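You operate a simulated robot arm through the tools that you are given. There is no shell and no other tool. Be economical: measure what you need, move in short steps, check, and stop when the job is done.

You run a simulated robot arm. Do the job below in one go: nothing can be reset, and whatever is moved stays where it is left.

## Task
Vent the blower, drop the brown filter in its mould, then move the mould to the blue square.
Fine: valve shut first, then the vent nut open till the gauge falls, then the blower slide out; filter in the pour cup; the other filter and controls stay. Set down upright: bench mould.

It is judged by the outcome, as a careful person would: the job done as asked, and still so three seconds after it is handed in. It fails if anything else is knocked over, pushed out of place, dropped, spilled or broken.

## Robot
A 7-joint arm with a two-finger gripper, on a carriage that runs on a rail from [0.008, -0.962] to [-0.007, 0.817] (x, y) and turns from -122 to 210 degrees about z. Base frame: it is fixed where the carriage stands at the start and does not move with it; the origin is on the floor, on the carriage's upright axis, x ahead of it, y to its left, z up. Units: m, degrees, N and s.
With the tool pointing down near the work surface it reaches from about 0.36 to 0.78 m from the robot's upright axis, wherever it stands. Its first joint turns from -166.0 to 166.0 degrees. Places, roughly: air button [0.5, 0.3, 0.7]; blower gauge [0.8, 0.4, 1.2]; blower pedal [0.6, 0.4, 0.1]; blower slide [0.8, 0.4, 0.8]; blue square of the black mould plate [0.6, -0.3, 0.8]; dry button [0.5, 1.4, 0.7]; ring button [0.5, 0.1, 0.7]; teal blower valve [0.5, 0.4, 0.7]; tile box selector [0.5, 1.3, 0.7]; tile box slider [0.5, 1.6, 0.6]; turn plate crank [0.5, 0.8, 0.7]; vent nut [0.5, 0.5, 0.7]; yellow pump plate [0.8, 0.6, 0.9]. Payload 2.45 kg.
The TCP is the grasp point, 0.023 m short of the fingertips. In the tool frame z runs along the fingers and y along their closing line. The gripper opens to 0.072 m. The gripper's body begins 0.04 m behind the TCP.
Orientation is that of the tool frame in the base frame, as a unit quaternion [w, x, y, z]. With the fingers straight down and closing along the base's y, the tool's x points along the base's -x, its y along +y and its z along -z.

## Interface
- The arm moves only by the tool apply_moves. Its argument "deltas" is a list of rows, each a list of 7 numbers: the turn, a rotation vector about the tool's x, y, z in units of 5 degrees (1.0 is 5 degrees), then the shift along the tool's x, y, z in units of 20 mm (1.0 is 20 mm), then the opening in per cent of the stroke, from 0 (shut) to 100 (fully open). In form: [[wx, wy, wz, dx, dy, dz, claw], ...]. A call has 1 to 8 rows; each row shifts and turns the commanded pose from where the row before left it, along the tool's axes as they then stand. A call with a number of a shift or a turn outside -1 to 1 is refused whole. A row lasts 0.2 s, in which the tool goes at most 0.05 m and 8.6 degrees; a call with a longer step from one row to the next is refused whole, and so is a gripper value outside its range. A pose out of reach is approached as far as the arm can. The call stops where the force on the tool passes 50 N (or 10 N more than at its start, if that is more) or the arm is blocked; 0.2 s more then pass. The fingers move at their own pace (about 0.072 m/s each) and stop on an object; they squeeze with about 39 N. The grip force told is the motor's: it shows also when the fingers shut on nothing. Time passes only in rows, and 0.2 s behind the last, so rows that do not move let the fingers close. The reply holds the time, the measured pose of the TCP, the force on the tool along the base axes, the opening and the grip force, in the units named above and with some noise, with the torque about the TCP (base axes, N m) and any sound that the robot's microphone picked up.
- Cameras (640 x 400 px; columns grow to the right, rows downward): "scene" is now at [0.0232, 0.188, 1.5259]; the picture's right is [0.04, -1.00, 0.00], its down [-0.67, -0.03, -0.74] and it looks along [0.74, 0.03, -0.67] (base axes); focal length 261 px, centre (320, 200). "wrist" rides on the gripper at [0.078, 0.017, -0.066] in the tool frame; the picture's right is [-0.22, 0.98, 0.00], its down [-0.56, -0.12, -0.82] and it looks along [-0.80, -0.18, 0.57] (tool axes); focal length 234 px, centre (320, 200). There is no depth. A picture from a camera that has moved, and an enlarged one, comes with that camera's place and axes in the base frame and with its lens.
- capture(camera): a new picture of that camera. The clock stands still meanwhile.
- slide_trunk(by): slides the trunk up (or, below 0, down) by that many m; the arm and the scene camera ride with it, the base frame stays. It gives what a move gives, with no picture.
- drive_base(legs): drives the robot by 1 to 6 legs, each [ahead, left, turn to the left] in m, m and degrees, along the robot's own axes; the way and the turn of a leg run together, so that a leg with both is an arc; at most 1.5 m and 180 degrees a leg. The arm and the cameras ride along, it lands a little off, and it stops where it bumps. It keeps to its track: a leg is cut to what the track allows. It gives what a move gives.
- aim_head(pan, tilt): turns the head with the scene camera to pan (to the left, within 155 degrees either way) and tilt (down, from -29 to 69), counted from straight ahead of the robot. It gives what a move gives.
- zoom(camera, box): a new picture of the part [left, top, right, bottom] of that camera's present view, enlarged. The clock stands still meanwhile.
- close_job(): hands the job in; it is judged then, once.

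Work in short steps. Places have to be worked out from the pictures, the camera data and where the tool is seen: move nearer, look again, correct. Check each grasp and each placing, and mend what went wrong. You have 120 turns and 90 pictures in all, those below and enlarged ones among them. Open the gripper and draw the arm clear of the work before you hand the job in, unless the task says otherwise; then end with one line.

The tools are called after "Emit:" by a JSON object that holds its "method" and its "body". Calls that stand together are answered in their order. apply_moves: Moves the arm, as the interface text tells. Its arguments: {"type":"object","properties":{"deltas":{"type":"array"}},"required":["deltas"]} The other tools are called the same way: slide_trunk (by) slides the trunk up or down; drive_base (legs) drives the base; aim_head (pan, tilt) turns the head that bears the scene camera; capture (camera) takes a picture; zoom (camera, box) takes an enlarged picture of a part of a camera's view; close_job () hands the job in.

At the start:

```text
time_s: 0.0
position: [0.161, 0.286, 1.3633]
ee_rot: [0.0, 0.0, 1.0, 0.001]
force: [0.8, 1.0, 0.3]
ft_torque: [0.01, 0.02, 0.02]
opening: 0.0717
grasp_force: 0.0
trunk travel left (down, up): [-0.525, 0.065]
robot x, y, heading: [-0.0025, 0.0012, 0.2]
head pan, tilt: [2.3, 42.3]
```

scene: 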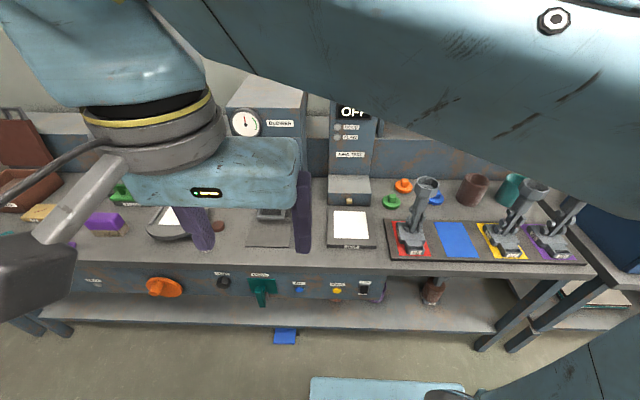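
wrist: 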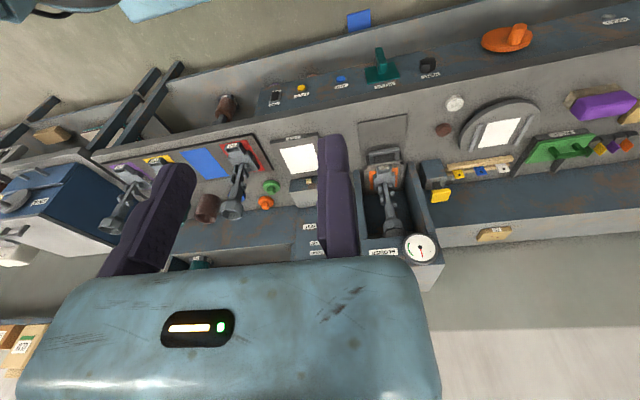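

I'll look at the scene more closely: first the blower, then the mould plate and filters.

Emit:
{"method": "zoom", "body": {"camera": "wrist", "box": [340, 130, 460, 270]}}

Emit:
{"method": "zoom", "body": {"camera": "scene", "box": [320, 160, 600, 320]}}

Emit:
{"method": "zoom", "body": {"camera": "scene", "box": [120, 250, 400, 350]}}

```text
2.86 times, centred on (400, 200) of wrist
camera zoom: at [0.0844, 0.3039, 1.4275], right [0.22, 0.98, 0.0], down [0.56, -0.12, 0.82], along [0.8, -0.18, -0.57], focal length 669 px, centre (91, 200)
```

zoom: 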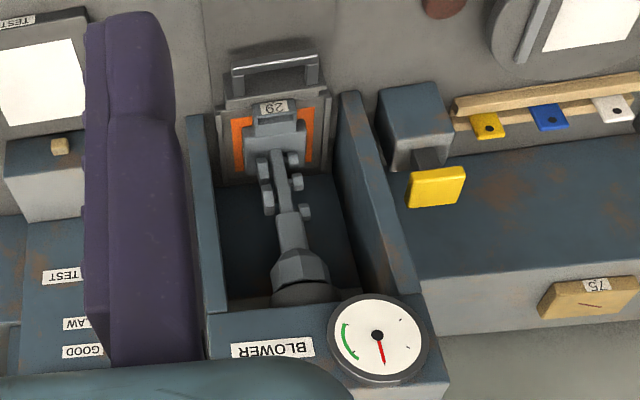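

```text
2.29 times, centred on (460, 240) of scene
camera zoom: at [0.0232, 0.188, 1.5259], right [0.04, -1.0, 0.0], down [-0.67, -0.03, -0.74], along [0.74, 0.03, -0.67], focal length 596 px, centre (0, 109)
```

zoom: 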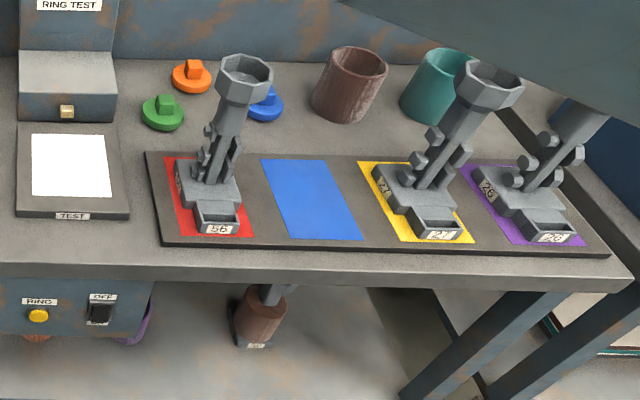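

```text
2.29 times, centred on (260, 300) of scene
camera zoom: at [0.0232, 0.188, 1.5259], right [0.04, -1.0, 0.0], down [-0.67, -0.03, -0.74], along [0.74, 0.03, -0.67], focal length 596 px, centre (457, -29)
```

zoom: 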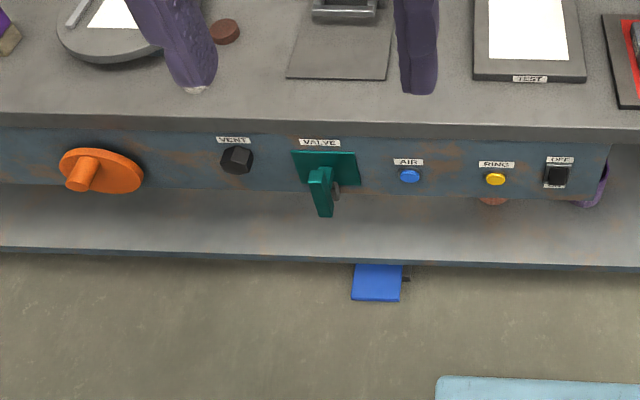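

The blower holds mould 29, with orange marks. I'll aim the head at the control panel to see the valve, the nut and the filters.

Emit:
{"method": "aim_head", "body": {"pan": 25, "tilt": 50}}

Emit:
{"method": "capture", "body": {"camera": "scene"}}

```text
time_s: 0.9
position: [0.1622, 0.2853, 1.3627]
ee_rot: [0.0, 0.0, 1.0, 0.0]
force: [-0.3, 0.6, 0.1]
ft_torque: [0.01, 0.06, 0.0]
opening: 0.0723
grasp_force: 0.1
trunk travel left (down, up): [-0.525, 0.065]
robot x, y, heading: [-0.0003, 0.0003, -0.0]
head pan, tilt: [25.0, 50.0]
```

```text
84 pictures are left
camera scene: at [0.0097, 0.2171, 1.5152], right [0.42, -0.91, 0.0], down [-0.69, -0.32, -0.64], along [0.58, 0.27, -0.77], focal length 261 px, centre (320, 200)
```

scene: 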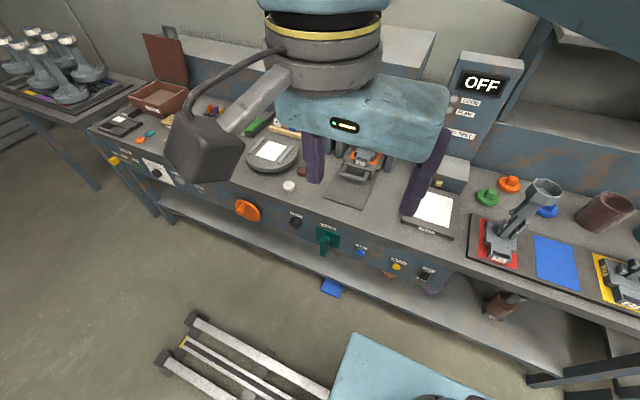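

Emit:
{"method": "zoom", "body": {"camera": "scene", "box": [230, 140, 450, 300]}}

```text
2.50 times, centred on (340, 220) of scene
camera zoom: at [0.0097, 0.2171, 1.5152], right [0.42, -0.91, 0.0], down [-0.69, -0.32, -0.64], along [0.58, 0.27, -0.77], focal length 652 px, centre (270, 150)
```

zoom: 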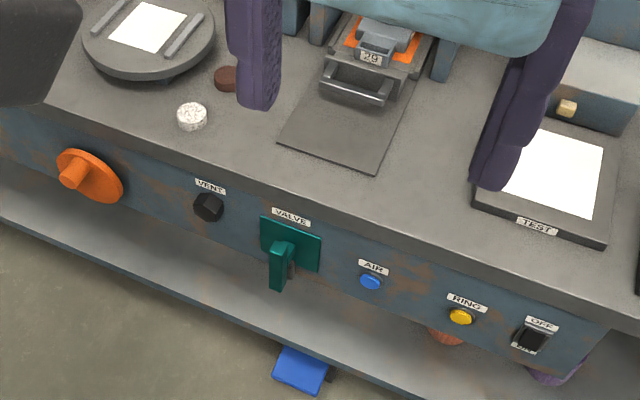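

Brown filter is at about (0.66, 0.60), the white one at (0.57, 0.61), the valve at (0.5, 0.42, 0.65) and the nut at (0.5, 0.55, 0.67). I'll lower the trunk and start turning the tool to face forward.

Emit:
{"method": "slide_trunk", "body": {"by": -0.4}}

Emit:
{"method": "apply_moves", "body": {"deltas": [[0, -1, 0, 0, 0, 0, 100], [0, -1, 0, 0, 0, 0, 100], [0, -1, 0, 0, 0, 0, 100], [0, -1, 0, 0, 0, 0, 100], [0, -1, 0, 0, 0, 0, 100], [0, -1, 0, 0, 0, 0, 100], [0, -1, 0, 0, 0, 0, 100], [0, -1, 0, 0, 0, 0, 100]]}}

Emit:
{"method": "capture", "body": {"camera": "scene"}}

```text
time_s: 4.7
position: [0.1623, 0.2866, 0.9635]
ee_rot: [0.0, 0.0, 1.0, 0.0]
force: [0.7, -0.2, -0.8]
ft_torque: [0.0, 0.01, 0.0]
opening: 0.0719
grasp_force: 0.0
trunk travel left (down, up): [-0.125, 0.465]
robot x, y, heading: [-0.0026, 0.0039, -0.2]
head pan, tilt: [25.0, 50.0]
```

```text
time_s: 6.7
position: [0.1898, 0.2803, 0.9523]
ee_rot: [0.326, 0.028, 0.945, -0.019]
force: [-0.1, 0.3, 0.1]
ft_torque: [-0.01, 0.01, 0.02]
opening: 0.0719
grasp_force: 0.1
trunk travel left (down, up): [-0.125, 0.465]
robot x, y, heading: [-0.0019, -0.002, 0.1]
head pan, tilt: [25.0, 50.0]
stopped in row 8: the arm was blocked; the commanded pose is now the measured one
```

```text
82 pictures are left
camera scene: at [0.0084, 0.2187, 1.1146], right [0.44, -0.9, 0.0], down [-0.69, -0.34, -0.64], along [0.57, 0.28, -0.77], focal length 261 px, centre (320, 200)
```

scene: 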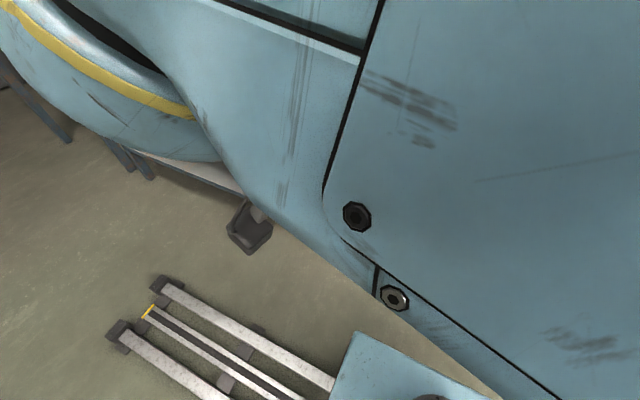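

The arm is folded too tight, so the wrist was blocked. I'll move the tool out and to the left before turning further.

Emit:
{"method": "apply_moves", "body": {"deltas": [[0, 0, 0, -0.77, 0.9, 0.64, 100], [0, 0, 0, -0.77, 0.9, 0.64, 100], [0, 0, 0, -0.77, 0.9, 0.64, 100], [0, 0, 0, -0.77, 0.9, 0.64, 100], [0, 0, 0, -0.77, 0.9, 0.64, 100], [0, 0, 0, -0.77, 0.9, 0.64, 100], [0, 0, 0, -0.77, 0.9, 0.64, 100], [0, 0, 0, -0.77, 0.9, 0.64, 100]]}}

Emit:
{"method": "apply_moves", "body": {"deltas": [[0, -1, 0, 0, 0, 0, 100], [0, -1, 0, 0, 0, 0, 100], [0, -1, 0, 0, 0, 0, 100], [0, -1, 0, 0, 0, 0, 100], [0, -1, 0, 0, 0, 0, 100], [0, -1, 0, 0, 0, 0, 100], [0, -1, 0, 0, 0, 0, 100], [0, -1, 0, 0, 0, 0, 100]]}}

Emit:
{"method": "capture", "body": {"camera": "wrist"}}

Emit:
{"method": "capture", "body": {"camera": "scene"}}

```text
time_s: 8.5
position: [0.3573, 0.4148, 0.9485]
ee_rot: [0.327, 0.026, 0.944, -0.019]
force: [-0.2, -0.5, 0.2]
ft_torque: [0.04, 0.01, 0.02]
opening: 0.0718
grasp_force: 0.0
trunk travel left (down, up): [-0.125, 0.465]
robot x, y, heading: [0.0003, -0.0007, -0.1]
head pan, tilt: [25.0, 50.0]
```

```text
time_s: 10.3
position: [0.3577, 0.4139, 0.9458]
ee_rot: [0.631, 0.019, 0.775, -0.027]
force: [0.0, 0.1, 0.4]
ft_torque: [0.02, -0.02, 0.01]
opening: 0.0719
grasp_force: 0.0
trunk travel left (down, up): [-0.125, 0.465]
robot x, y, heading: [-0.0022, 0.0004, -0.0]
head pan, tilt: [25.0, 50.0]
```

```text
81 pictures are left
camera wrist: at [0.2792, 0.4363, 0.883], right [0.11, 0.97, 0.2], down [-0.69, -0.07, 0.72], along [0.71, -0.21, 0.67], focal length 234 px, centre (320, 200)
```

wrist: 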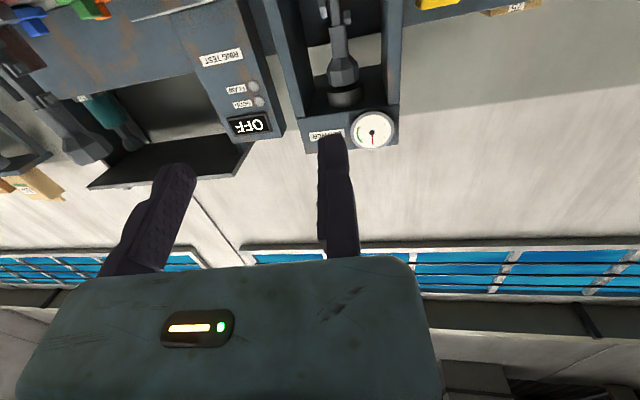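

```text
80 pictures are left
camera scene: at [0.0097, 0.2171, 1.1152], right [0.42, -0.91, 0.0], down [-0.69, -0.32, -0.64], along [0.58, 0.27, -0.77], focal length 261 px, centre (320, 200)
```

scene: 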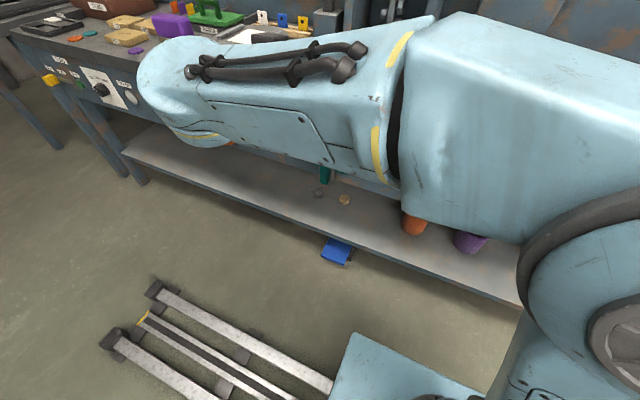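

Tool is nearly horizontal and clear. I'll finish the turn and go down in front of the panel.

Emit:
{"method": "slide_trunk", "body": {"by": -0.12}}

Emit:
{"method": "apply_moves", "body": {"deltas": [[0, -1, 0, 0, 0, 0, 100], [0, -1, 0, 0, 0, 0, 100], [0, 0, 0, 0.9, 0, 0, 100], [0, 0, 0, 0.9, 0, 0, 100], [0, 0, 0, 0.9, 0, 0, 100], [0, 0, 0, 0.9, 0, 0, 100], [0, 0, 0, 0.9, 0, 0, 100], [0, 0, 0, 0.9, 0, 0, 100]]}}

Emit:
{"method": "capture", "body": {"camera": "wrist"}}

Emit:
{"method": "capture", "body": {"camera": "scene"}}

```text
time_s: 11.8
position: [0.3569, 0.4143, 0.8265]
ee_rot: [0.629, 0.018, 0.776, -0.026]
force: [0.5, 0.2, 0.5]
ft_torque: [0.01, 0.01, 0.01]
opening: 0.072
grasp_force: 0.1
trunk travel left (down, up): [-0.005, 0.585]
robot x, y, heading: [0.0003, 0.0027, 0.1]
head pan, tilt: [25.0, 50.0]
```

```text
time_s: 13.6
position: [0.3538, 0.4125, 0.72]
ee_rot: [0.696, 0.016, 0.717, -0.028]
force: [0.1, -0.3, 0.2]
ft_torque: [0.01, 0.0, -0.01]
opening: 0.0723
grasp_force: 0.1
trunk travel left (down, up): [-0.005, 0.585]
robot x, y, heading: [0.0049, 0.0018, 0.1]
head pan, tilt: [25.0, 50.0]
```

```text
79 pictures are left
camera wrist: at [0.2868, 0.4336, 0.6425], right [0.07, 0.98, 0.2], down [-0.81, -0.06, 0.59], along [0.59, -0.2, 0.78], focal length 234 px, centre (320, 200)
```

wrist: 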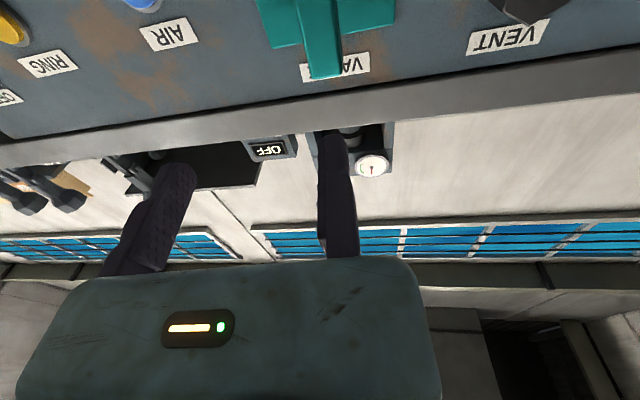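

```text
78 pictures are left
camera scene: at [0.0097, 0.2171, 0.9952], right [0.42, -0.91, 0.0], down [-0.69, -0.32, -0.64], along [0.58, 0.27, -0.77], focal length 261 px, centre (320, 200)
```

scene: 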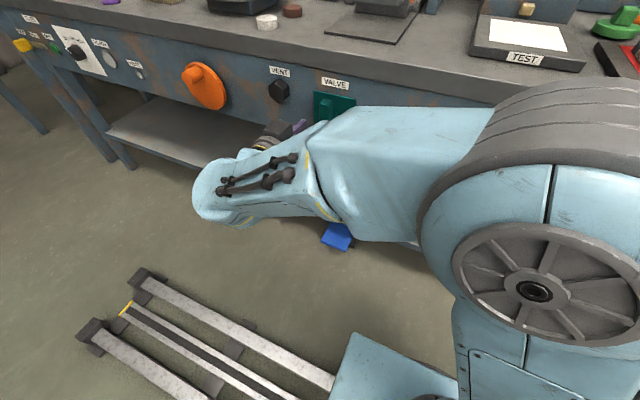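

Triangulating the VALVE label puts the panel face at x≈0.50, with the label at y≈0.413, z≈0.734 and the hub probably near z≈0.67. I'll level the tool and lower it to look at the handle straight on.

Emit:
{"method": "apply_moves", "body": {"deltas": [[-0.71, -0.34, 0.19, 0.5, 0, 0, 100], [0, 0, 0, 1, 0, 0, 100], [0, 0, 0, 1, 0, 0, 100], [0, 0, 0, 0, 0, 0, 100]]}}

Emit:
{"method": "capture", "body": {"camera": "wrist"}}

```text
time_s: 14.6
position: [0.3533, 0.4125, 0.6675]
ee_rot: [0.706, 0.001, 0.708, -0.002]
force: [0.2, -0.5, -0.3]
ft_torque: [0.02, 0.02, -0.02]
opening: 0.072
grasp_force: 0.1
trunk travel left (down, up): [-0.005, 0.585]
robot x, y, heading: [0.0001, -0.0, 0.1]
head pan, tilt: [25.0, 50.0]
```

```text
77 pictures are left
camera wrist: at [0.2881, 0.4301, 0.5902], right [0.0, 0.98, 0.22], down [-0.82, -0.12, 0.56], along [0.57, -0.18, 0.8], focal length 234 px, centre (320, 200)
```

wrist: 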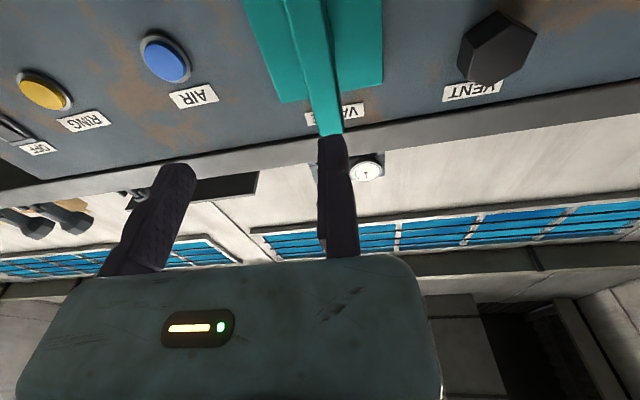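

Both cameras show the fingers' midpoint about 36 mm toward −y of the reported TCP. I'll close the gripper to see where the fingers actually meet.

Emit:
{"method": "apply_moves", "body": {"deltas": [[0, 0, 0, 0, 0, 0, 0], [0, 0, 0, 0, 0, 0, 0], [0, 0, 0, 0, 0, 0, 0], [0, 0, 0, 0, 0, 0, 0]]}}

Emit:
{"method": "capture", "body": {"camera": "wrist"}}

```text
time_s: 15.6
position: [0.3539, 0.4129, 0.6685]
ee_rot: [0.707, 0.0, 0.708, -0.001]
force: [0.1, 0.6, -0.4]
ft_torque: [-0.01, 0.04, 0.01]
opening: 0.0
grasp_force: 28.7
trunk travel left (down, up): [-0.005, 0.585]
robot x, y, heading: [-0.0011, 0.0009, 0.1]
head pan, tilt: [25.0, 50.0]
```

```text
76 pictures are left
camera wrist: at [0.2881, 0.43, 0.5903], right [0.0, 0.98, 0.22], down [-0.82, -0.12, 0.56], along [0.57, -0.18, 0.8], focal length 234 px, centre (320, 200)
```

wrist: 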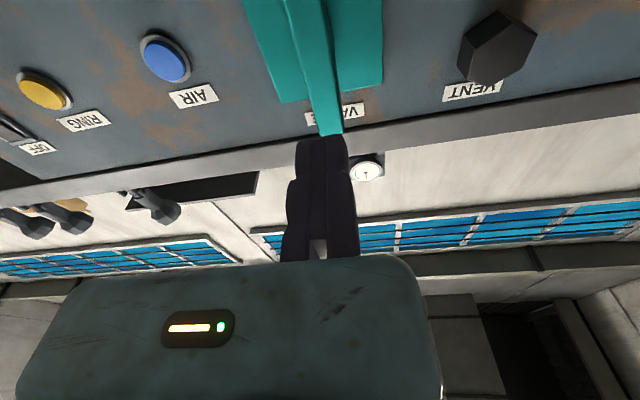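

The +y finger stays fixed and the −y finger closes onto it at the TCP plane. I'll drop about 8 cm to see the whole valve handle.

Emit:
{"method": "apply_moves", "body": {"deltas": [[0, 0, 0, 1, 0, -0.5, 0], [0, 0, 0, 1, 0, -0.5, 0], [0, 0, 0, 1, 0, 0, 0], [0, 0, 0, 1, 0, 0, 0], [0, 0, 0, 0, 0, 0, 0]]}}

Emit:
{"method": "capture", "body": {"camera": "wrist"}}

```text
time_s: 16.8
position: [0.3327, 0.4142, 0.5894]
ee_rot: [0.707, 0.0, 0.707, -0.001]
force: [0.7, -0.1, 0.7]
ft_torque: [0.0, -0.01, 0.0]
opening: 0.0001
grasp_force: 28.3
trunk travel left (down, up): [-0.005, 0.585]
robot x, y, heading: [0.0003, -0.0007, -0.1]
head pan, tilt: [25.0, 50.0]
```

```text
75 pictures are left
camera wrist: at [0.2671, 0.4308, 0.5105], right [0.0, 0.98, 0.22], down [-0.82, -0.12, 0.56], along [0.57, -0.18, 0.8], focal length 234 px, centre (320, 200)
```

wrist: 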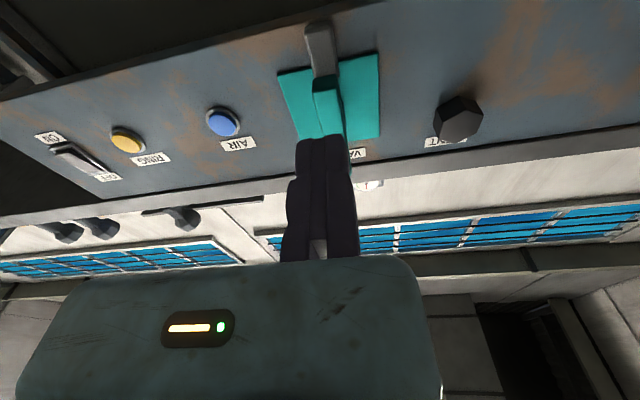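

Emit:
{"method": "zoom", "body": {"camera": "wrist", "box": [260, 10, 400, 170]}}

```text
2.50 times, centred on (330, 90) of wrist
camera zoom: at [0.2671, 0.4308, 0.5105], right [0.0, 0.98, 0.22], down [-0.82, -0.12, 0.56], along [0.57, -0.18, 0.8], focal length 585 px, centre (295, 475)
```

zoom: 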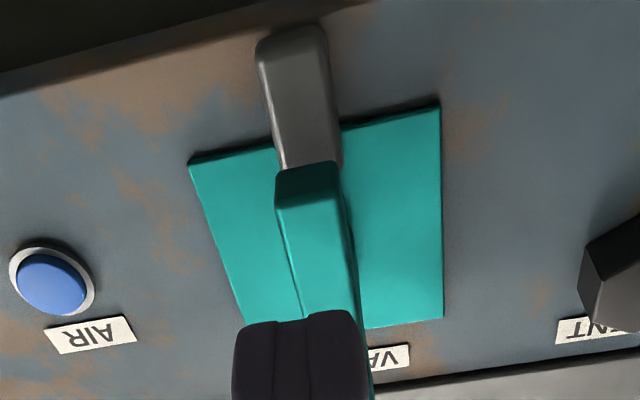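

The handle geometry is still unclear: a teal bar in front of a grey piece. I'll check the scene camera for a side view.

Emit:
{"method": "aim_head", "body": {"pan": 22, "tilt": 30}}

Emit:
{"method": "capture", "body": {"camera": "scene"}}

```text
time_s: 17.6
position: [0.3334, 0.4132, 0.5892]
ee_rot: [0.707, 0.0, 0.707, 0.0]
force: [-0.6, -0.4, 1.3]
ft_torque: [-0.01, -0.02, 0.0]
opening: 0.0
grasp_force: 28.2
trunk travel left (down, up): [-0.005, 0.585]
robot x, y, heading: [-0.0009, -0.0018, 0.1]
head pan, tilt: [22.0, 30.0]
```

```text
73 pictures are left
camera scene: at [0.0237, 0.2185, 1.0246], right [0.37, -0.93, 0.0], down [-0.46, -0.19, -0.87], along [0.8, 0.32, -0.5], focal length 261 px, centre (320, 200)
```

scene: 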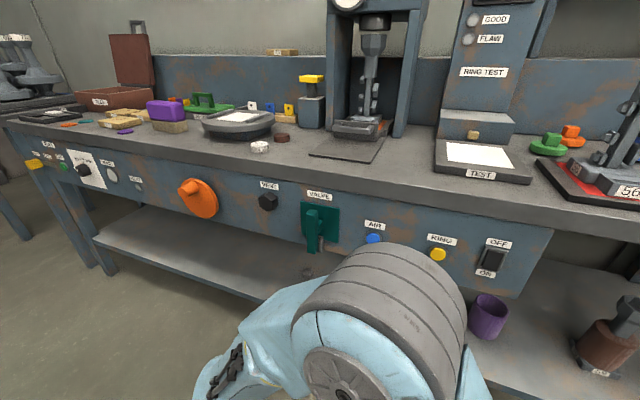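

Emit:
{"method": "zoom", "body": {"camera": "scene", "box": [230, 110, 420, 280]}}

Emit:
{"method": "zoom", "body": {"camera": "scene", "box": [310, 0, 420, 150]}}

```text
2.35 times, centred on (325, 195) of scene
camera zoom: at [0.0237, 0.2185, 1.0246], right [0.37, -0.93, 0.0], down [-0.46, -0.19, -0.87], along [0.8, 0.32, -0.5], focal length 614 px, centre (308, 212)
```

zoom: 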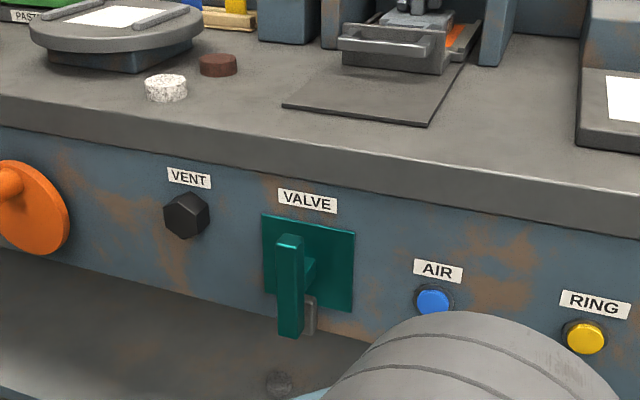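

```text
2.67 times, centred on (365, 75) of scene
camera zoom: at [0.0237, 0.2185, 1.0246], right [0.37, -0.93, 0.0], down [-0.46, -0.19, -0.87], along [0.8, 0.32, -0.5], focal length 696 px, centre (200, 533)
```

zoom: 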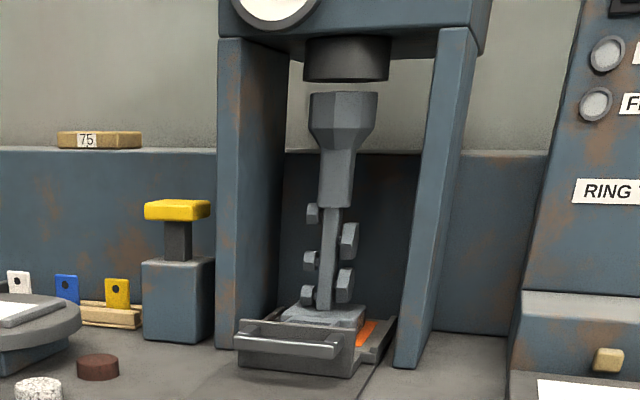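

The teal bar (about 2 cm wide, y≈0.40–0.42, z 0.60–0.72, front at x≈0.45) sits on a central hub at z≈0.66, in line with the grey pipe, so the valve is open. I'll open the gripper, go to hub height with the fixed finger just left of the bar, and look.

Emit:
{"method": "apply_moves", "body": {"deltas": [[0, 0, 0, -0.9, 0.2, 0, 100], [0, 0, 0, -0.9, 0.2, 0, 100], [0, 0, 0, -0.9, 0.2, 0, 100], [0, 0, 0, -0.9, 0.05, 0, 100], [0, 0, 0, 0, 0, 0.9, 100], [0, 0, 0, 0, 0, 0.9, 100], [0, 0, 0, 0, 0, 0.9, 100], [0, 0, 0, 0, 0, 0.8, 100]]}}

Emit:
{"method": "capture", "body": {"camera": "wrist"}}

Emit:
{"method": "capture", "body": {"camera": "scene"}}

```text
time_s: 19.4
position: [0.4045, 0.4254, 0.6592]
ee_rot: [0.707, 0.0, 0.708, -0.001]
force: [-0.4, -0.2, -0.1]
ft_torque: [-0.01, 0.01, 0.03]
opening: 0.0722
grasp_force: 0.1
trunk travel left (down, up): [-0.005, 0.585]
robot x, y, heading: [-0.0012, 0.0033, -0.2]
head pan, tilt: [22.0, 30.0]
```

```text
70 pictures are left
camera wrist: at [0.3388, 0.4441, 0.5817], right [0.0, 0.98, 0.22], down [-0.82, -0.12, 0.56], along [0.57, -0.18, 0.8], focal length 234 px, centre (320, 200)
```

wrist: 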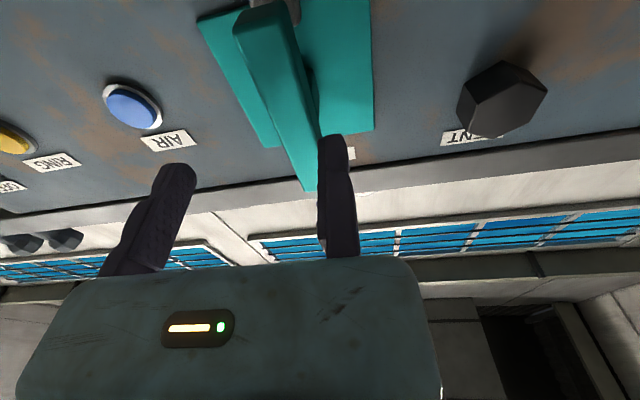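

```text
69 pictures are left
camera scene: at [0.0237, 0.2185, 1.0247], right [0.37, -0.93, 0.0], down [-0.46, -0.19, -0.87], along [0.8, 0.32, -0.5], focal length 261 px, centre (320, 200)
```

scene: 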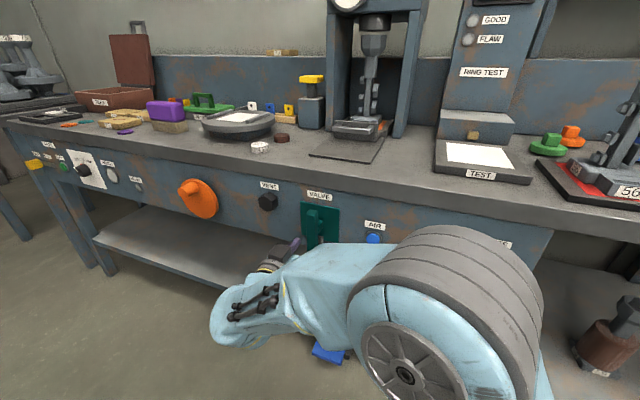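

Bar lies between the fingers, its right edge at y≈0.419 and about 6 mm from the fixed pad. I'll go forward 5 cm, shift the pad to near contact, and close.

Emit:
{"method": "apply_moves", "body": {"deltas": [[0, 0, 0, 0, 0, 0.9, 100], [0, 0, 0, 0, 0, 0.9, 100], [0, 0, 0, 0, -0.1, 0.7, 100], [0, 0, 0, 0, -0.1, 0, 60], [0, 0, 0, 0, 0, 0, 40], [0, 0, 0, 0, 0, 0, 35]]}}

Emit:
{"method": "capture", "body": {"camera": "wrist"}}

```text
time_s: 20.8
position: [0.4536, 0.422, 0.6608]
ee_rot: [0.706, 0.0, 0.708, -0.001]
force: [1.2, 3.6, 0.5]
ft_torque: [0.01, 0.02, 0.05]
opening: 0.0253
grasp_force: 0.1
trunk travel left (down, up): [-0.005, 0.585]
robot x, y, heading: [-0.001, -0.002, -0.1]
head pan, tilt: [22.0, 30.0]
```

```text
68 pictures are left
camera wrist: at [0.3879, 0.4403, 0.5824], right [0.0, 0.98, 0.22], down [-0.82, -0.12, 0.56], along [0.57, -0.18, 0.8], focal length 234 px, centre (320, 200)
```

wrist: 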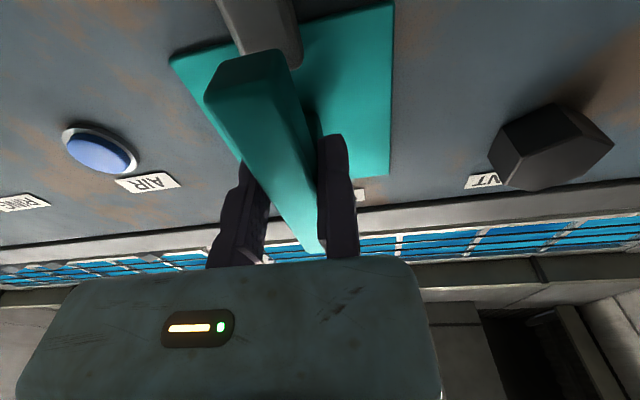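

The fixed pad touches the bar (Fy 3.6 N). I'll close and try a first clockwise turn (+ about tool z), keeping the hub fixed.

Emit:
{"method": "apply_moves", "body": {"deltas": [[0, 0, 0, 0, 0, 0, 0], [0, 0, 0, 0, 0, 0, 0], [0, 0, 1, -0.044, 0, 0, 0], [0, 0, 1, -0.044, 0, 0, 0], [0, 0, 1, -0.044, 0, 0, 0]]}}

```text
time_s: 22.0
position: [0.4532, 0.424, 0.6613]
ee_rot: [0.7, 0.089, 0.703, 0.093]
force: [11.0, 20.9, -5.8]
ft_torque: [-1.63, 0.81, 1.94]
opening: 0.0261
grasp_force: 44.5
trunk travel left (down, up): [-0.005, 0.585]
robot x, y, heading: [0.0028, -0.0005, 0.3]
head pan, tilt: [22.0, 30.0]
```

Emit:
{"method": "capture", "body": {"camera": "wrist"}}

```text
67 pictures are left
camera wrist: at [0.3874, 0.4611, 0.5905], right [0.0, 0.89, 0.46], down [-0.82, -0.27, 0.51], along [0.58, -0.37, 0.73], focal length 234 px, centre (320, 200)
```

wrist: 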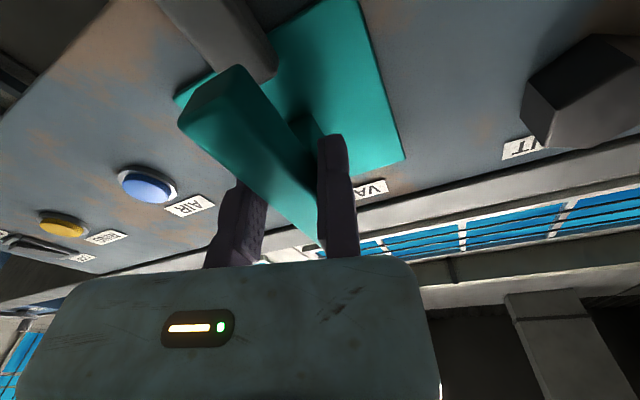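

The bar didn't turn with the fingers, so clockwise is blocked or stiff. I'll unwind and try counter-clockwise.

Emit:
{"method": "apply_moves", "body": {"deltas": [[0, 0, -1, 0.044, 0, 0, 0], [0, 0, -1, 0.044, 0, 0, 0], [0, 0, -1, 0.044, 0, 0, 0], [0, 0, -1, 0.044, 0, 0, 0], [0, 0, -1, 0.044, 0, 0, 0], [0, 0, -1, 0.044, 0, 0, 0]]}}

Emit:
{"method": "capture", "body": {"camera": "wrist"}}

```text
time_s: 23.4
position: [0.4525, 0.4205, 0.6574]
ee_rot: [0.7, -0.094, 0.701, -0.094]
force: [-8.1, 8.2, 6.1]
ft_torque: [-0.1, -0.73, 1.54]
opening: 0.0221
grasp_force: 44.9
trunk travel left (down, up): [-0.005, 0.585]
robot x, y, heading: [-0.0012, 0.0004, -0.1]
head pan, tilt: [22.0, 30.0]
```

```text
66 pictures are left
camera wrist: at [0.3878, 0.4182, 0.5782], right [0.0, 1.0, -0.04], down [-0.82, 0.03, 0.57], along [0.57, 0.04, 0.82], focal length 234 px, centre (320, 200)
```

wrist: 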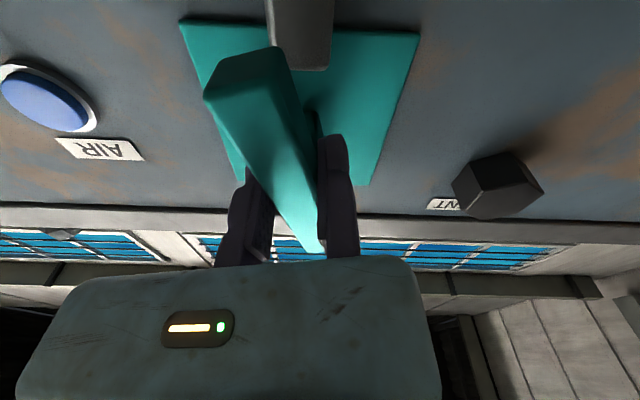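

It turns counter-clockwise with little torque. I'll continue, watching for the stop.

Emit:
{"method": "apply_moves", "body": {"deltas": [[0, 0, -1, 0.048, 0, 0, 0], [0, 0, -1, 0.048, 0, 0, 0], [0, 0, -1, 0.048, 0, 0, 0], [0, 0, -1, 0.048, 0, 0, 0], [0, 0, -1, 0.048, 0, 0, 0], [0, 0, -1, 0.048, 0, 0, 0], [0, 0, -1, 0.048, 0, 0, 0], [0, 0, -1, 0.048, 0, 0, 0]]}}

Emit:
{"method": "apply_moves", "body": {"deltas": [[0, 0, -1, 0.048, 0, 0, 0], [0, 0, -1, 0.048, 0, 0, 0], [0, 0, -1, 0.048, 0, 0, 0], [0, 0, -1, 0.048, 0, 0, 0], [0, 0, -1, 0.048, 0, 0, 0]]}}

Emit:
{"method": "capture", "body": {"camera": "wrist"}}

Emit:
{"method": "zoom", "body": {"camera": "scene", "box": [230, 150, 420, 270]}}

```text
time_s: 25.2
position: [0.4537, 0.4142, 0.6538]
ee_rot: [0.627, -0.324, 0.628, -0.328]
force: [-19.8, -27.1, 24.7]
ft_torque: [0.24, 0.18, -0.1]
opening: 0.0219
grasp_force: 45.3
trunk travel left (down, up): [-0.005, 0.585]
robot x, y, heading: [-0.0038, -0.0012, -0.2]
head pan, tilt: [22.0, 30.0]
```

```text
time_s: 26.4
position: [0.4541, 0.4103, 0.6536]
ee_rot: [0.541, -0.45, 0.544, -0.456]
force: [6.8, -23.0, 40.2]
ft_torque: [0.37, 0.25, -0.02]
opening: 0.0218
grasp_force: 44.7
trunk travel left (down, up): [-0.005, 0.585]
robot x, y, heading: [-0.0009, 0.002, 0.2]
head pan, tilt: [22.0, 30.0]
```

```text
65 pictures are left
camera wrist: at [0.3883, 0.3377, 0.6217], right [0.01, 0.39, -0.92], down [-0.82, 0.53, 0.22], along [0.58, 0.75, 0.32], focal length 234 px, centre (320, 200)
```

wrist: 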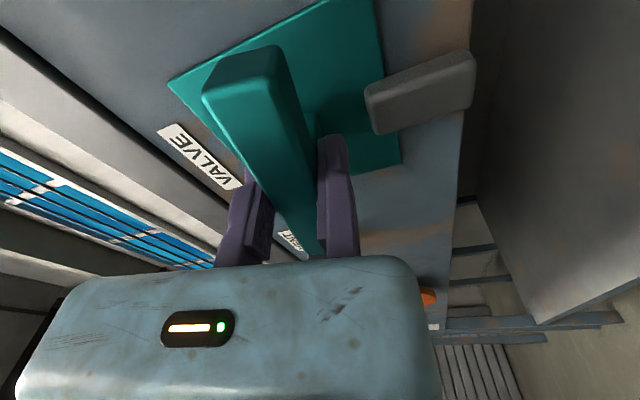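

```text
3.33 times, centred on (325, 210) of scene
camera zoom: at [0.0227, 0.2162, 1.0255], right [0.37, -0.93, 0.0], down [-0.46, -0.18, -0.87], along [0.8, 0.33, -0.5], focal length 870 px, centre (303, 167)
```

zoom: 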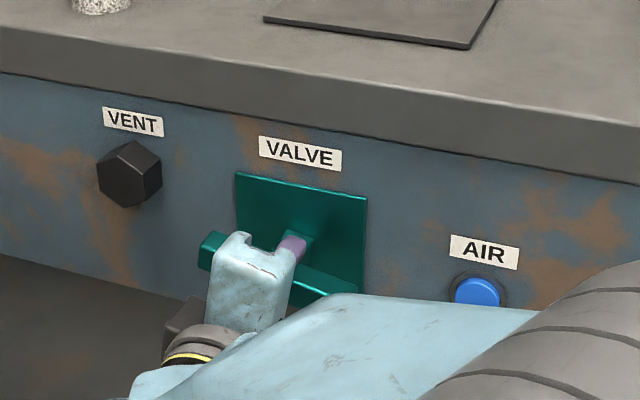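

Turned ~79°, with about 46 N of side load because the hub is a bit off my pivot. I'll finish the last ~10° while relieving the load upwards and to −y.

Emit:
{"method": "apply_moves", "body": {"deltas": [[0, 0, 0, 0.1, -0.15, 0, 0], [0, 0, -1, 0.08, -0.1, 0, 0], [0, 0, -1, 0.08, -0.05, 0, 0], [0, 0, 0, 0, 0, 0, 0]]}}

Emit:
{"method": "zoom", "body": {"camera": "scene", "box": [230, 150, 420, 270]}}

```text
time_s: 27.4
position: [0.4528, 0.4074, 0.654]
ee_rot: [-0.499, 0.502, -0.5, 0.499]
force: [25.9, 9.0, 17.4]
ft_torque: [0.14, -0.66, 0.21]
opening: 0.0217
grasp_force: 44.8
trunk travel left (down, up): [-0.005, 0.585]
robot x, y, heading: [0.0004, 0.0032, -0.1]
head pan, tilt: [22.0, 30.0]
```

```text
3.33 times, centred on (325, 210) of scene
camera zoom: at [0.0241, 0.2185, 1.0246], right [0.37, -0.93, 0.0], down [-0.46, -0.19, -0.87], along [0.8, 0.32, -0.5], focal length 870 px, centre (303, 167)
```

zoom: 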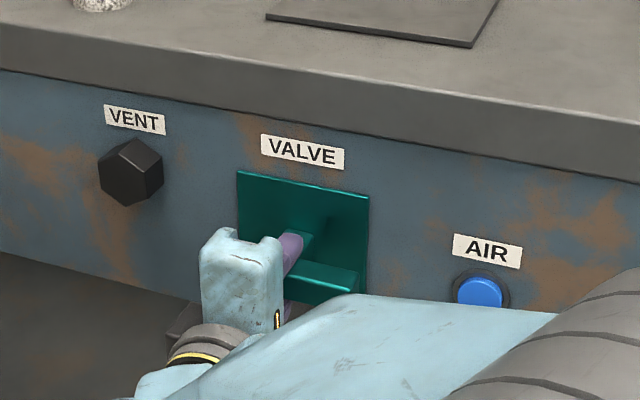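

The bar is horizontal. I'll test for the stop with one more 5° step.

Emit:
{"method": "apply_moves", "body": {"deltas": [[0, 0, -1, 0.048, 0, 0, 0], [0, 0, 0, 0, 0, 0, 0]]}}

```text
time_s: 28.0
position: [0.4525, 0.4059, 0.6537]
ee_rot: [-0.477, 0.522, -0.478, 0.521]
force: [7.9, 4.2, 7.2]
ft_torque: [0.96, -0.98, -0.55]
opening: 0.0232
grasp_force: 44.8
trunk travel left (down, up): [-0.005, 0.585]
robot x, y, heading: [0.0014, -0.0012, -0.2]
head pan, tilt: [22.0, 30.0]
```

Opening and torque rise, so the stop is reached at 90° and the valve is shut. I'll unwind 5°, release and retract.

Emit:
{"method": "apply_moves", "body": {"deltas": [[0, 0, 1, -0.048, 0, 0, 0], [0, 0, 0, 0, 0, 0, 60], [0, 0, 0, 0, 0, 0, 100], [0, 0, 0, 0, 0.15, 0, 100], [0, 0, 0, 0, 0, -0.8, 100], [0, 0, 0, 0, 0, -0.9, 100], [0, 0, 0, 0, 0, -0.9, 100], [0, 0, 0, 0, 0, -0.9, 100]]}}

Emit:
{"method": "apply_moves", "body": {"deltas": [[0, 0, 1, -0.456, -0.129, 0, 100], [0, 0, 1, -0.465, -0.088, 0, 100], [0, 0, 1, -0.471, -0.048, 0, 100], [0, 0, 1, -0.473, -0.007, 0, 100], [0, 0, 1, -0.473, 0.035, 0, 100], [0, 0, 1, -0.468, 0.076, 0, 100]]}}

Emit:
{"method": "zoom", "body": {"camera": "scene", "box": [230, 150, 420, 270]}}

```text
time_s: 29.8
position: [0.3831, 0.4069, 0.6518]
ee_rot: [-0.499, 0.5, -0.5, 0.501]
force: [-0.2, 0.4, -0.2]
ft_torque: [-0.01, 0.0, -0.02]
opening: 0.0722
grasp_force: 0.0
trunk travel left (down, up): [-0.005, 0.585]
robot x, y, heading: [0.0027, 0.0022, -0.1]
head pan, tilt: [22.0, 30.0]
```

```text
time_s: 31.2
position: [0.384, 0.4625, 0.6661]
ee_rot: [0.611, -0.353, 0.614, -0.353]
force: [0.8, 0.2, -0.4]
ft_torque: [0.02, 0.01, 0.0]
opening: 0.072
grasp_force: 0.0
trunk travel left (down, up): [-0.005, 0.585]
robot x, y, heading: [-0.0001, -0.004, -0.2]
head pan, tilt: [22.0, 30.0]
```

```text
3.33 times, centred on (325, 210) of scene
camera zoom: at [0.0238, 0.2185, 1.0247], right [0.37, -0.93, 0.0], down [-0.46, -0.19, -0.87], along [0.8, 0.32, -0.5], focal length 870 px, centre (303, 167)
```

zoom: 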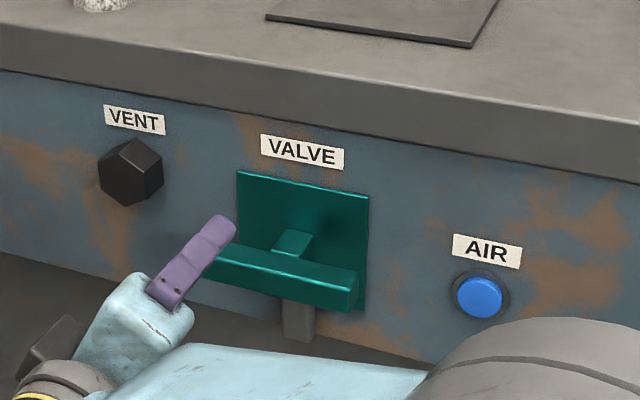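

Valve handle is across the pipe and stays there. I'll continue to the vent nut.

Emit:
{"method": "apply_moves", "body": {"deltas": [[0, 0, 1, -0.46, 0.116, 0, 100], [0, 0, 1, -0.447, 0.156, 0, 100], [0, 0, 1, -0.432, 0.194, 0, 100], [0, 0, 1, -0.413, 0.231, 0, 100], [0, 0, 1, -0.392, 0.266, 0, 100], [0, 0, 1, -0.368, 0.299, 0, 100], [0, 0, 1, -0.34, 0.33, 0, 100], [0, 0, 1, -0.31, 0.358, 0, 100]]}}

Emit:
{"method": "apply_moves", "body": {"deltas": [[0, 0, 1, -0.277, 0.385, 0, 100], [0, 0, 1, -0.243, 0.407, 0, 100], [0, 0, 1, -0.206, 0.427, 0, 100], [0, 0, 1, -0.168, 0.443, 0, 100], [0, 0, 0, 0, 0, 0, 100]]}}

Emit:
{"method": "capture", "body": {"camera": "wrist"}}

Emit:
{"method": "capture", "body": {"camera": "scene"}}

```text
time_s: 33.0
position: [0.3836, 0.5335, 0.6882]
ee_rot: [0.695, -0.122, 0.697, -0.124]
force: [-0.1, 0.1, 0.1]
ft_torque: [-0.01, 0.01, 0.01]
opening: 0.072
grasp_force: 0.1
trunk travel left (down, up): [-0.005, 0.585]
robot x, y, heading: [0.0024, 0.0006, -0.1]
head pan, tilt: [22.0, 30.0]
```

```text
time_s: 34.2
position: [0.3836, 0.5723, 0.6981]
ee_rot: [0.706, 0.001, 0.708, -0.001]
force: [0.2, 0.7, -0.1]
ft_torque: [-0.02, 0.04, -0.01]
opening: 0.0721
grasp_force: 0.0
trunk travel left (down, up): [-0.005, 0.585]
robot x, y, heading: [-0.0003, 0.0034, -0.1]
head pan, tilt: [22.0, 30.0]
```

```text
61 pictures are left
camera wrist: at [0.3179, 0.589, 0.6202], right [0.0, 0.98, 0.22], down [-0.82, -0.12, 0.56], along [0.57, -0.18, 0.8], focal length 234 px, centre (320, 200)
```

wrist: 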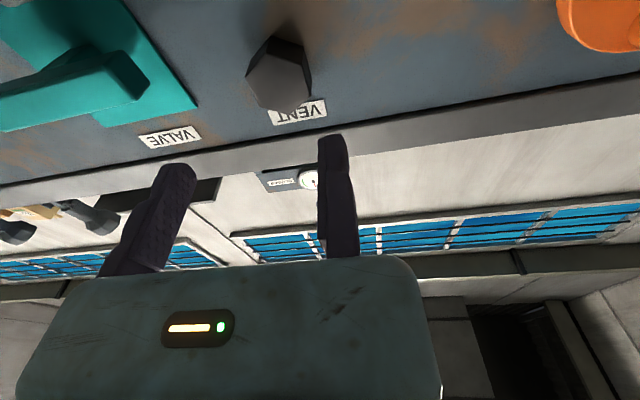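

```text
60 pictures are left
camera scene: at [0.0238, 0.2185, 1.0247], right [0.37, -0.93, 0.0], down [-0.46, -0.19, -0.87], along [0.8, 0.32, -0.5], focal length 261 px, centre (320, 200)
```

scene: 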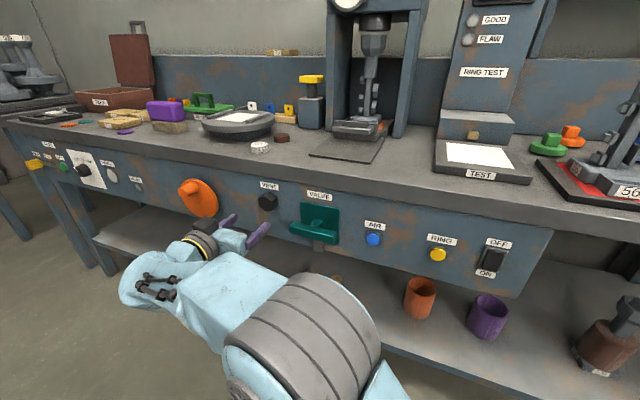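

Emit:
{"method": "zoom", "body": {"camera": "wrist", "box": [220, 20, 360, 150]}}

Emit:
{"method": "zoom", "body": {"camera": "scene", "box": [230, 160, 310, 240]}}

```text
3.08 times, centred on (290, 85) of wrist
camera zoom: at [0.3179, 0.589, 0.6202], right [0.0, 0.98, 0.22], down [-0.82, -0.12, 0.56], along [0.57, -0.18, 0.8], focal length 720 px, centre (412, 554)
```

zoom: 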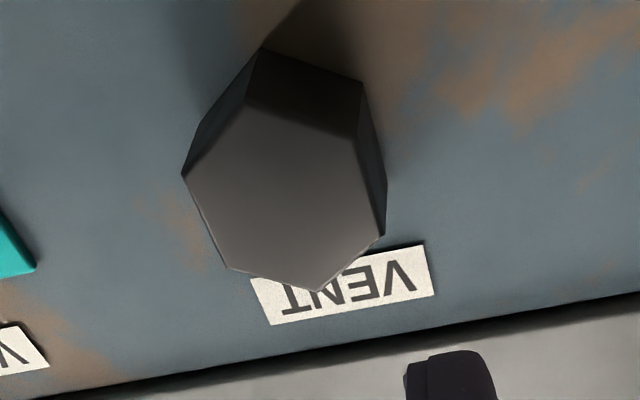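

```text
5.00 times, centred on (270, 200) of scene
camera zoom: at [0.0238, 0.2185, 1.0247], right [0.37, -0.93, 0.0], down [-0.46, -0.19, -0.87], along [0.8, 0.32, -0.5], focal length 1305 px, centre (570, 200)
```

zoom: 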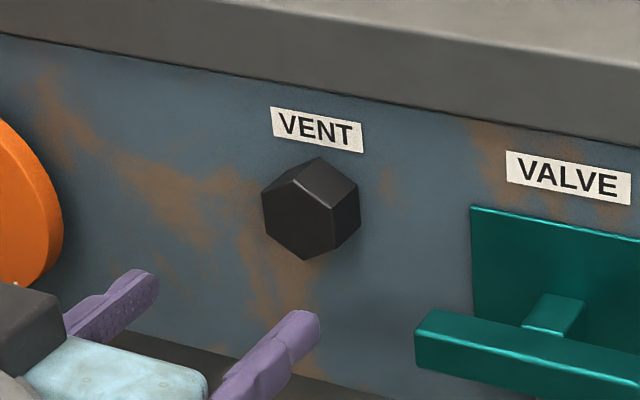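

The nut's front centre triangulates to (0.477, 0.541, 0.70), with vertical flats at y=0.521 and 0.561. I'll go in with the fixed pad beside the left flat.

Emit:
{"method": "apply_moves", "body": {"deltas": [[0, 0, 0, -0.05, -0.1, 0.9, 100], [0, 0, 0, -0.05, -0.1, 0.9, 100], [0, 0, 0, 0, 0, 0.9, 100], [0, 0, 0, 0, 0, 0.9, 100], [0, 0, 0, 0, 0, 0.72, 100], [0, 0, 0, 0, -0.1, 0, 75], [0, 0, 0, 0, -0.1, 0, 63], [0, 0, 0, 0, -0.1, 0, 63]]}}

Emit:
{"method": "capture", "body": {"camera": "wrist"}}

```text
time_s: 36.0
position: [0.4696, 0.5622, 0.6993]
ee_rot: [0.707, -0.001, 0.708, -0.001]
force: [6.6, 14.7, 1.0]
ft_torque: [0.0, -0.07, 0.39]
opening: 0.0453
grasp_force: 0.0
trunk travel left (down, up): [-0.005, 0.585]
robot x, y, heading: [0.0028, -0.0026, -0.3]
head pan, tilt: [22.0, 30.0]
```

```text
57 pictures are left
camera wrist: at [0.4045, 0.58, 0.6215], right [0.0, 0.98, 0.21], down [-0.82, -0.13, 0.56], along [0.58, -0.17, 0.8], focal length 234 px, centre (320, 200)
```

wrist: 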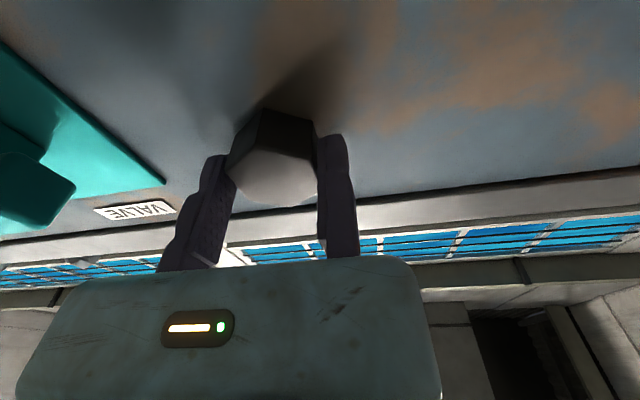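

The pad touches the flat. I'll ease off slightly, close, and turn counter-clockwise about the nut's axis.

Emit:
{"method": "apply_moves", "body": {"deltas": [[0, 0, 0, 0, 0.05, 0, 40], [0, 0, 0, 0, 0, 0, 0], [0, 0, 0, 0, 0, 0, 0], [0, 0, -1, 0.087, -0.004, 0, 0], [0, 0, -1, 0.087, -0.004, 0, 0], [0, 0, -1, 0.087, -0.004, 0, 0], [0, 0, -1, 0.087, -0.004, 0, 0]]}}

Emit:
{"method": "zoom", "body": {"camera": "scene", "box": [200, 0, 420, 250]}}

```text
time_s: 37.6
position: [0.4695, 0.56, 0.6935]
ee_rot: [0.696, -0.123, 0.697, -0.123]
force: [0.8, 14.3, 2.0]
ft_torque: [1.35, -0.26, 1.12]
opening: 0.0411
grasp_force: 45.1
trunk travel left (down, up): [-0.005, 0.585]
robot x, y, heading: [-0.0027, -0.0021, -0.1]
head pan, tilt: [22.0, 30.0]
```

```text
1.60 times, centred on (310, 125) of scene
camera zoom: at [0.0237, 0.219, 1.0246], right [0.37, -0.93, 0.0], down [-0.46, -0.19, -0.87], along [0.8, 0.32, -0.5], focal length 418 px, centre (336, 320)
```

zoom: 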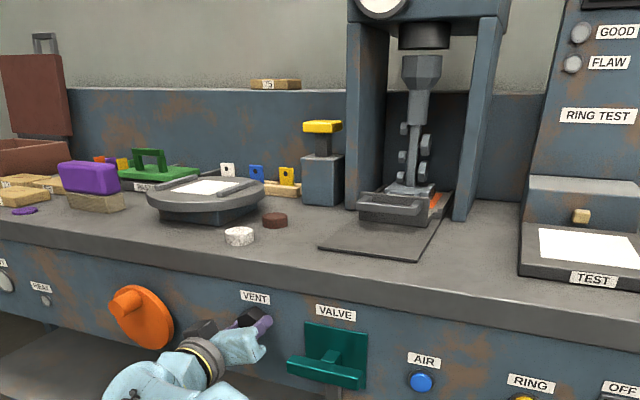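

Emit:
{"method": "aim_head", "body": {"pan": 22, "tilt": 18}}

Emit:
{"method": "apply_moves", "body": {"deltas": [[0, 0, -1, 0.087, -0.004, 0, 0], [0, 0, -1, 0.087, -0.004, 0, 0], [0, 0, -1, 0.087, -0.004, 0, 0], [0, 0, -1, 0.087, -0.004, 0, 0], [0, 0, 0, 0, 0, 0, 0]]}}

Emit:
{"method": "capture", "body": {"camera": "wrist"}}

Emit:
{"method": "zoom", "body": {"camera": "scene", "box": [310, 40, 410, 110]}}

```text
time_s: 38.4
position: [0.4701, 0.5605, 0.6936]
ee_rot: [0.696, -0.124, 0.697, -0.123]
force: [0.7, 15.6, 3.1]
ft_torque: [1.13, -0.05, 1.02]
opening: 0.0409
grasp_force: 45.1
trunk travel left (down, up): [-0.005, 0.585]
robot x, y, heading: [-0.0016, 0.0027, -0.0]
head pan, tilt: [22.0, 18.0]
```

```text
time_s: 39.6
position: [0.4708, 0.5573, 0.687]
ee_rot: [0.663, -0.242, 0.665, -0.244]
force: [-2.3, 6.8, -2.1]
ft_torque: [0.44, 0.46, 0.55]
opening: 0.0412
grasp_force: 44.3
trunk travel left (down, up): [-0.005, 0.585]
robot x, y, heading: [-0.0005, -0.0001, -0.1]
head pan, tilt: [22.0, 18.0]
```

```text
55 pictures are left
camera wrist: at [0.4048, 0.5207, 0.6151], right [0.0, 0.89, -0.46], down [-0.82, 0.27, 0.51], along [0.58, 0.38, 0.72], focal length 234 px, centre (320, 200)
```

wrist: 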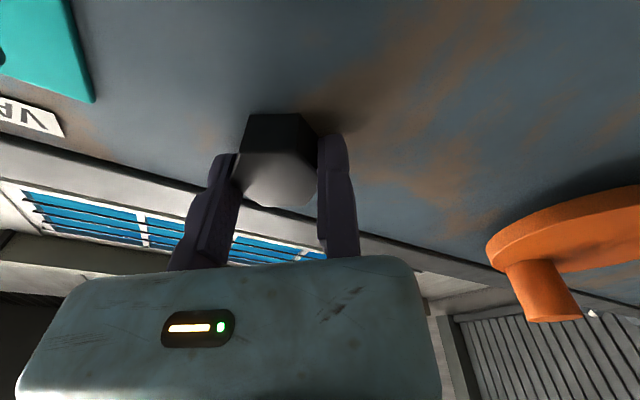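

```text
5.71 times, centred on (360, 75) of scene
camera zoom: at [0.0265, 0.2199, 1.0439], right [0.37, -0.93, 0.0], down [-0.29, -0.12, -0.95], along [0.88, 0.36, -0.31], focal length 1491 px, centre (91, 914)
```

zoom: 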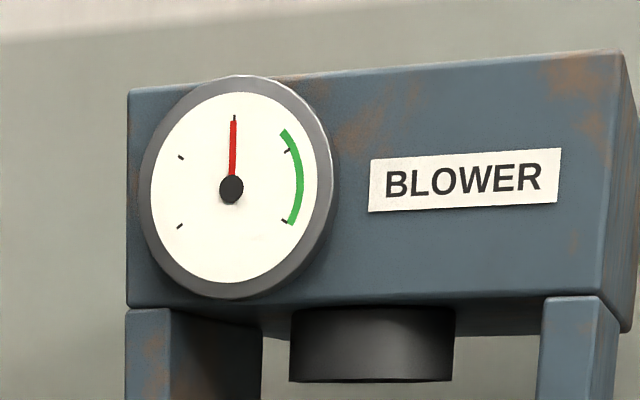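

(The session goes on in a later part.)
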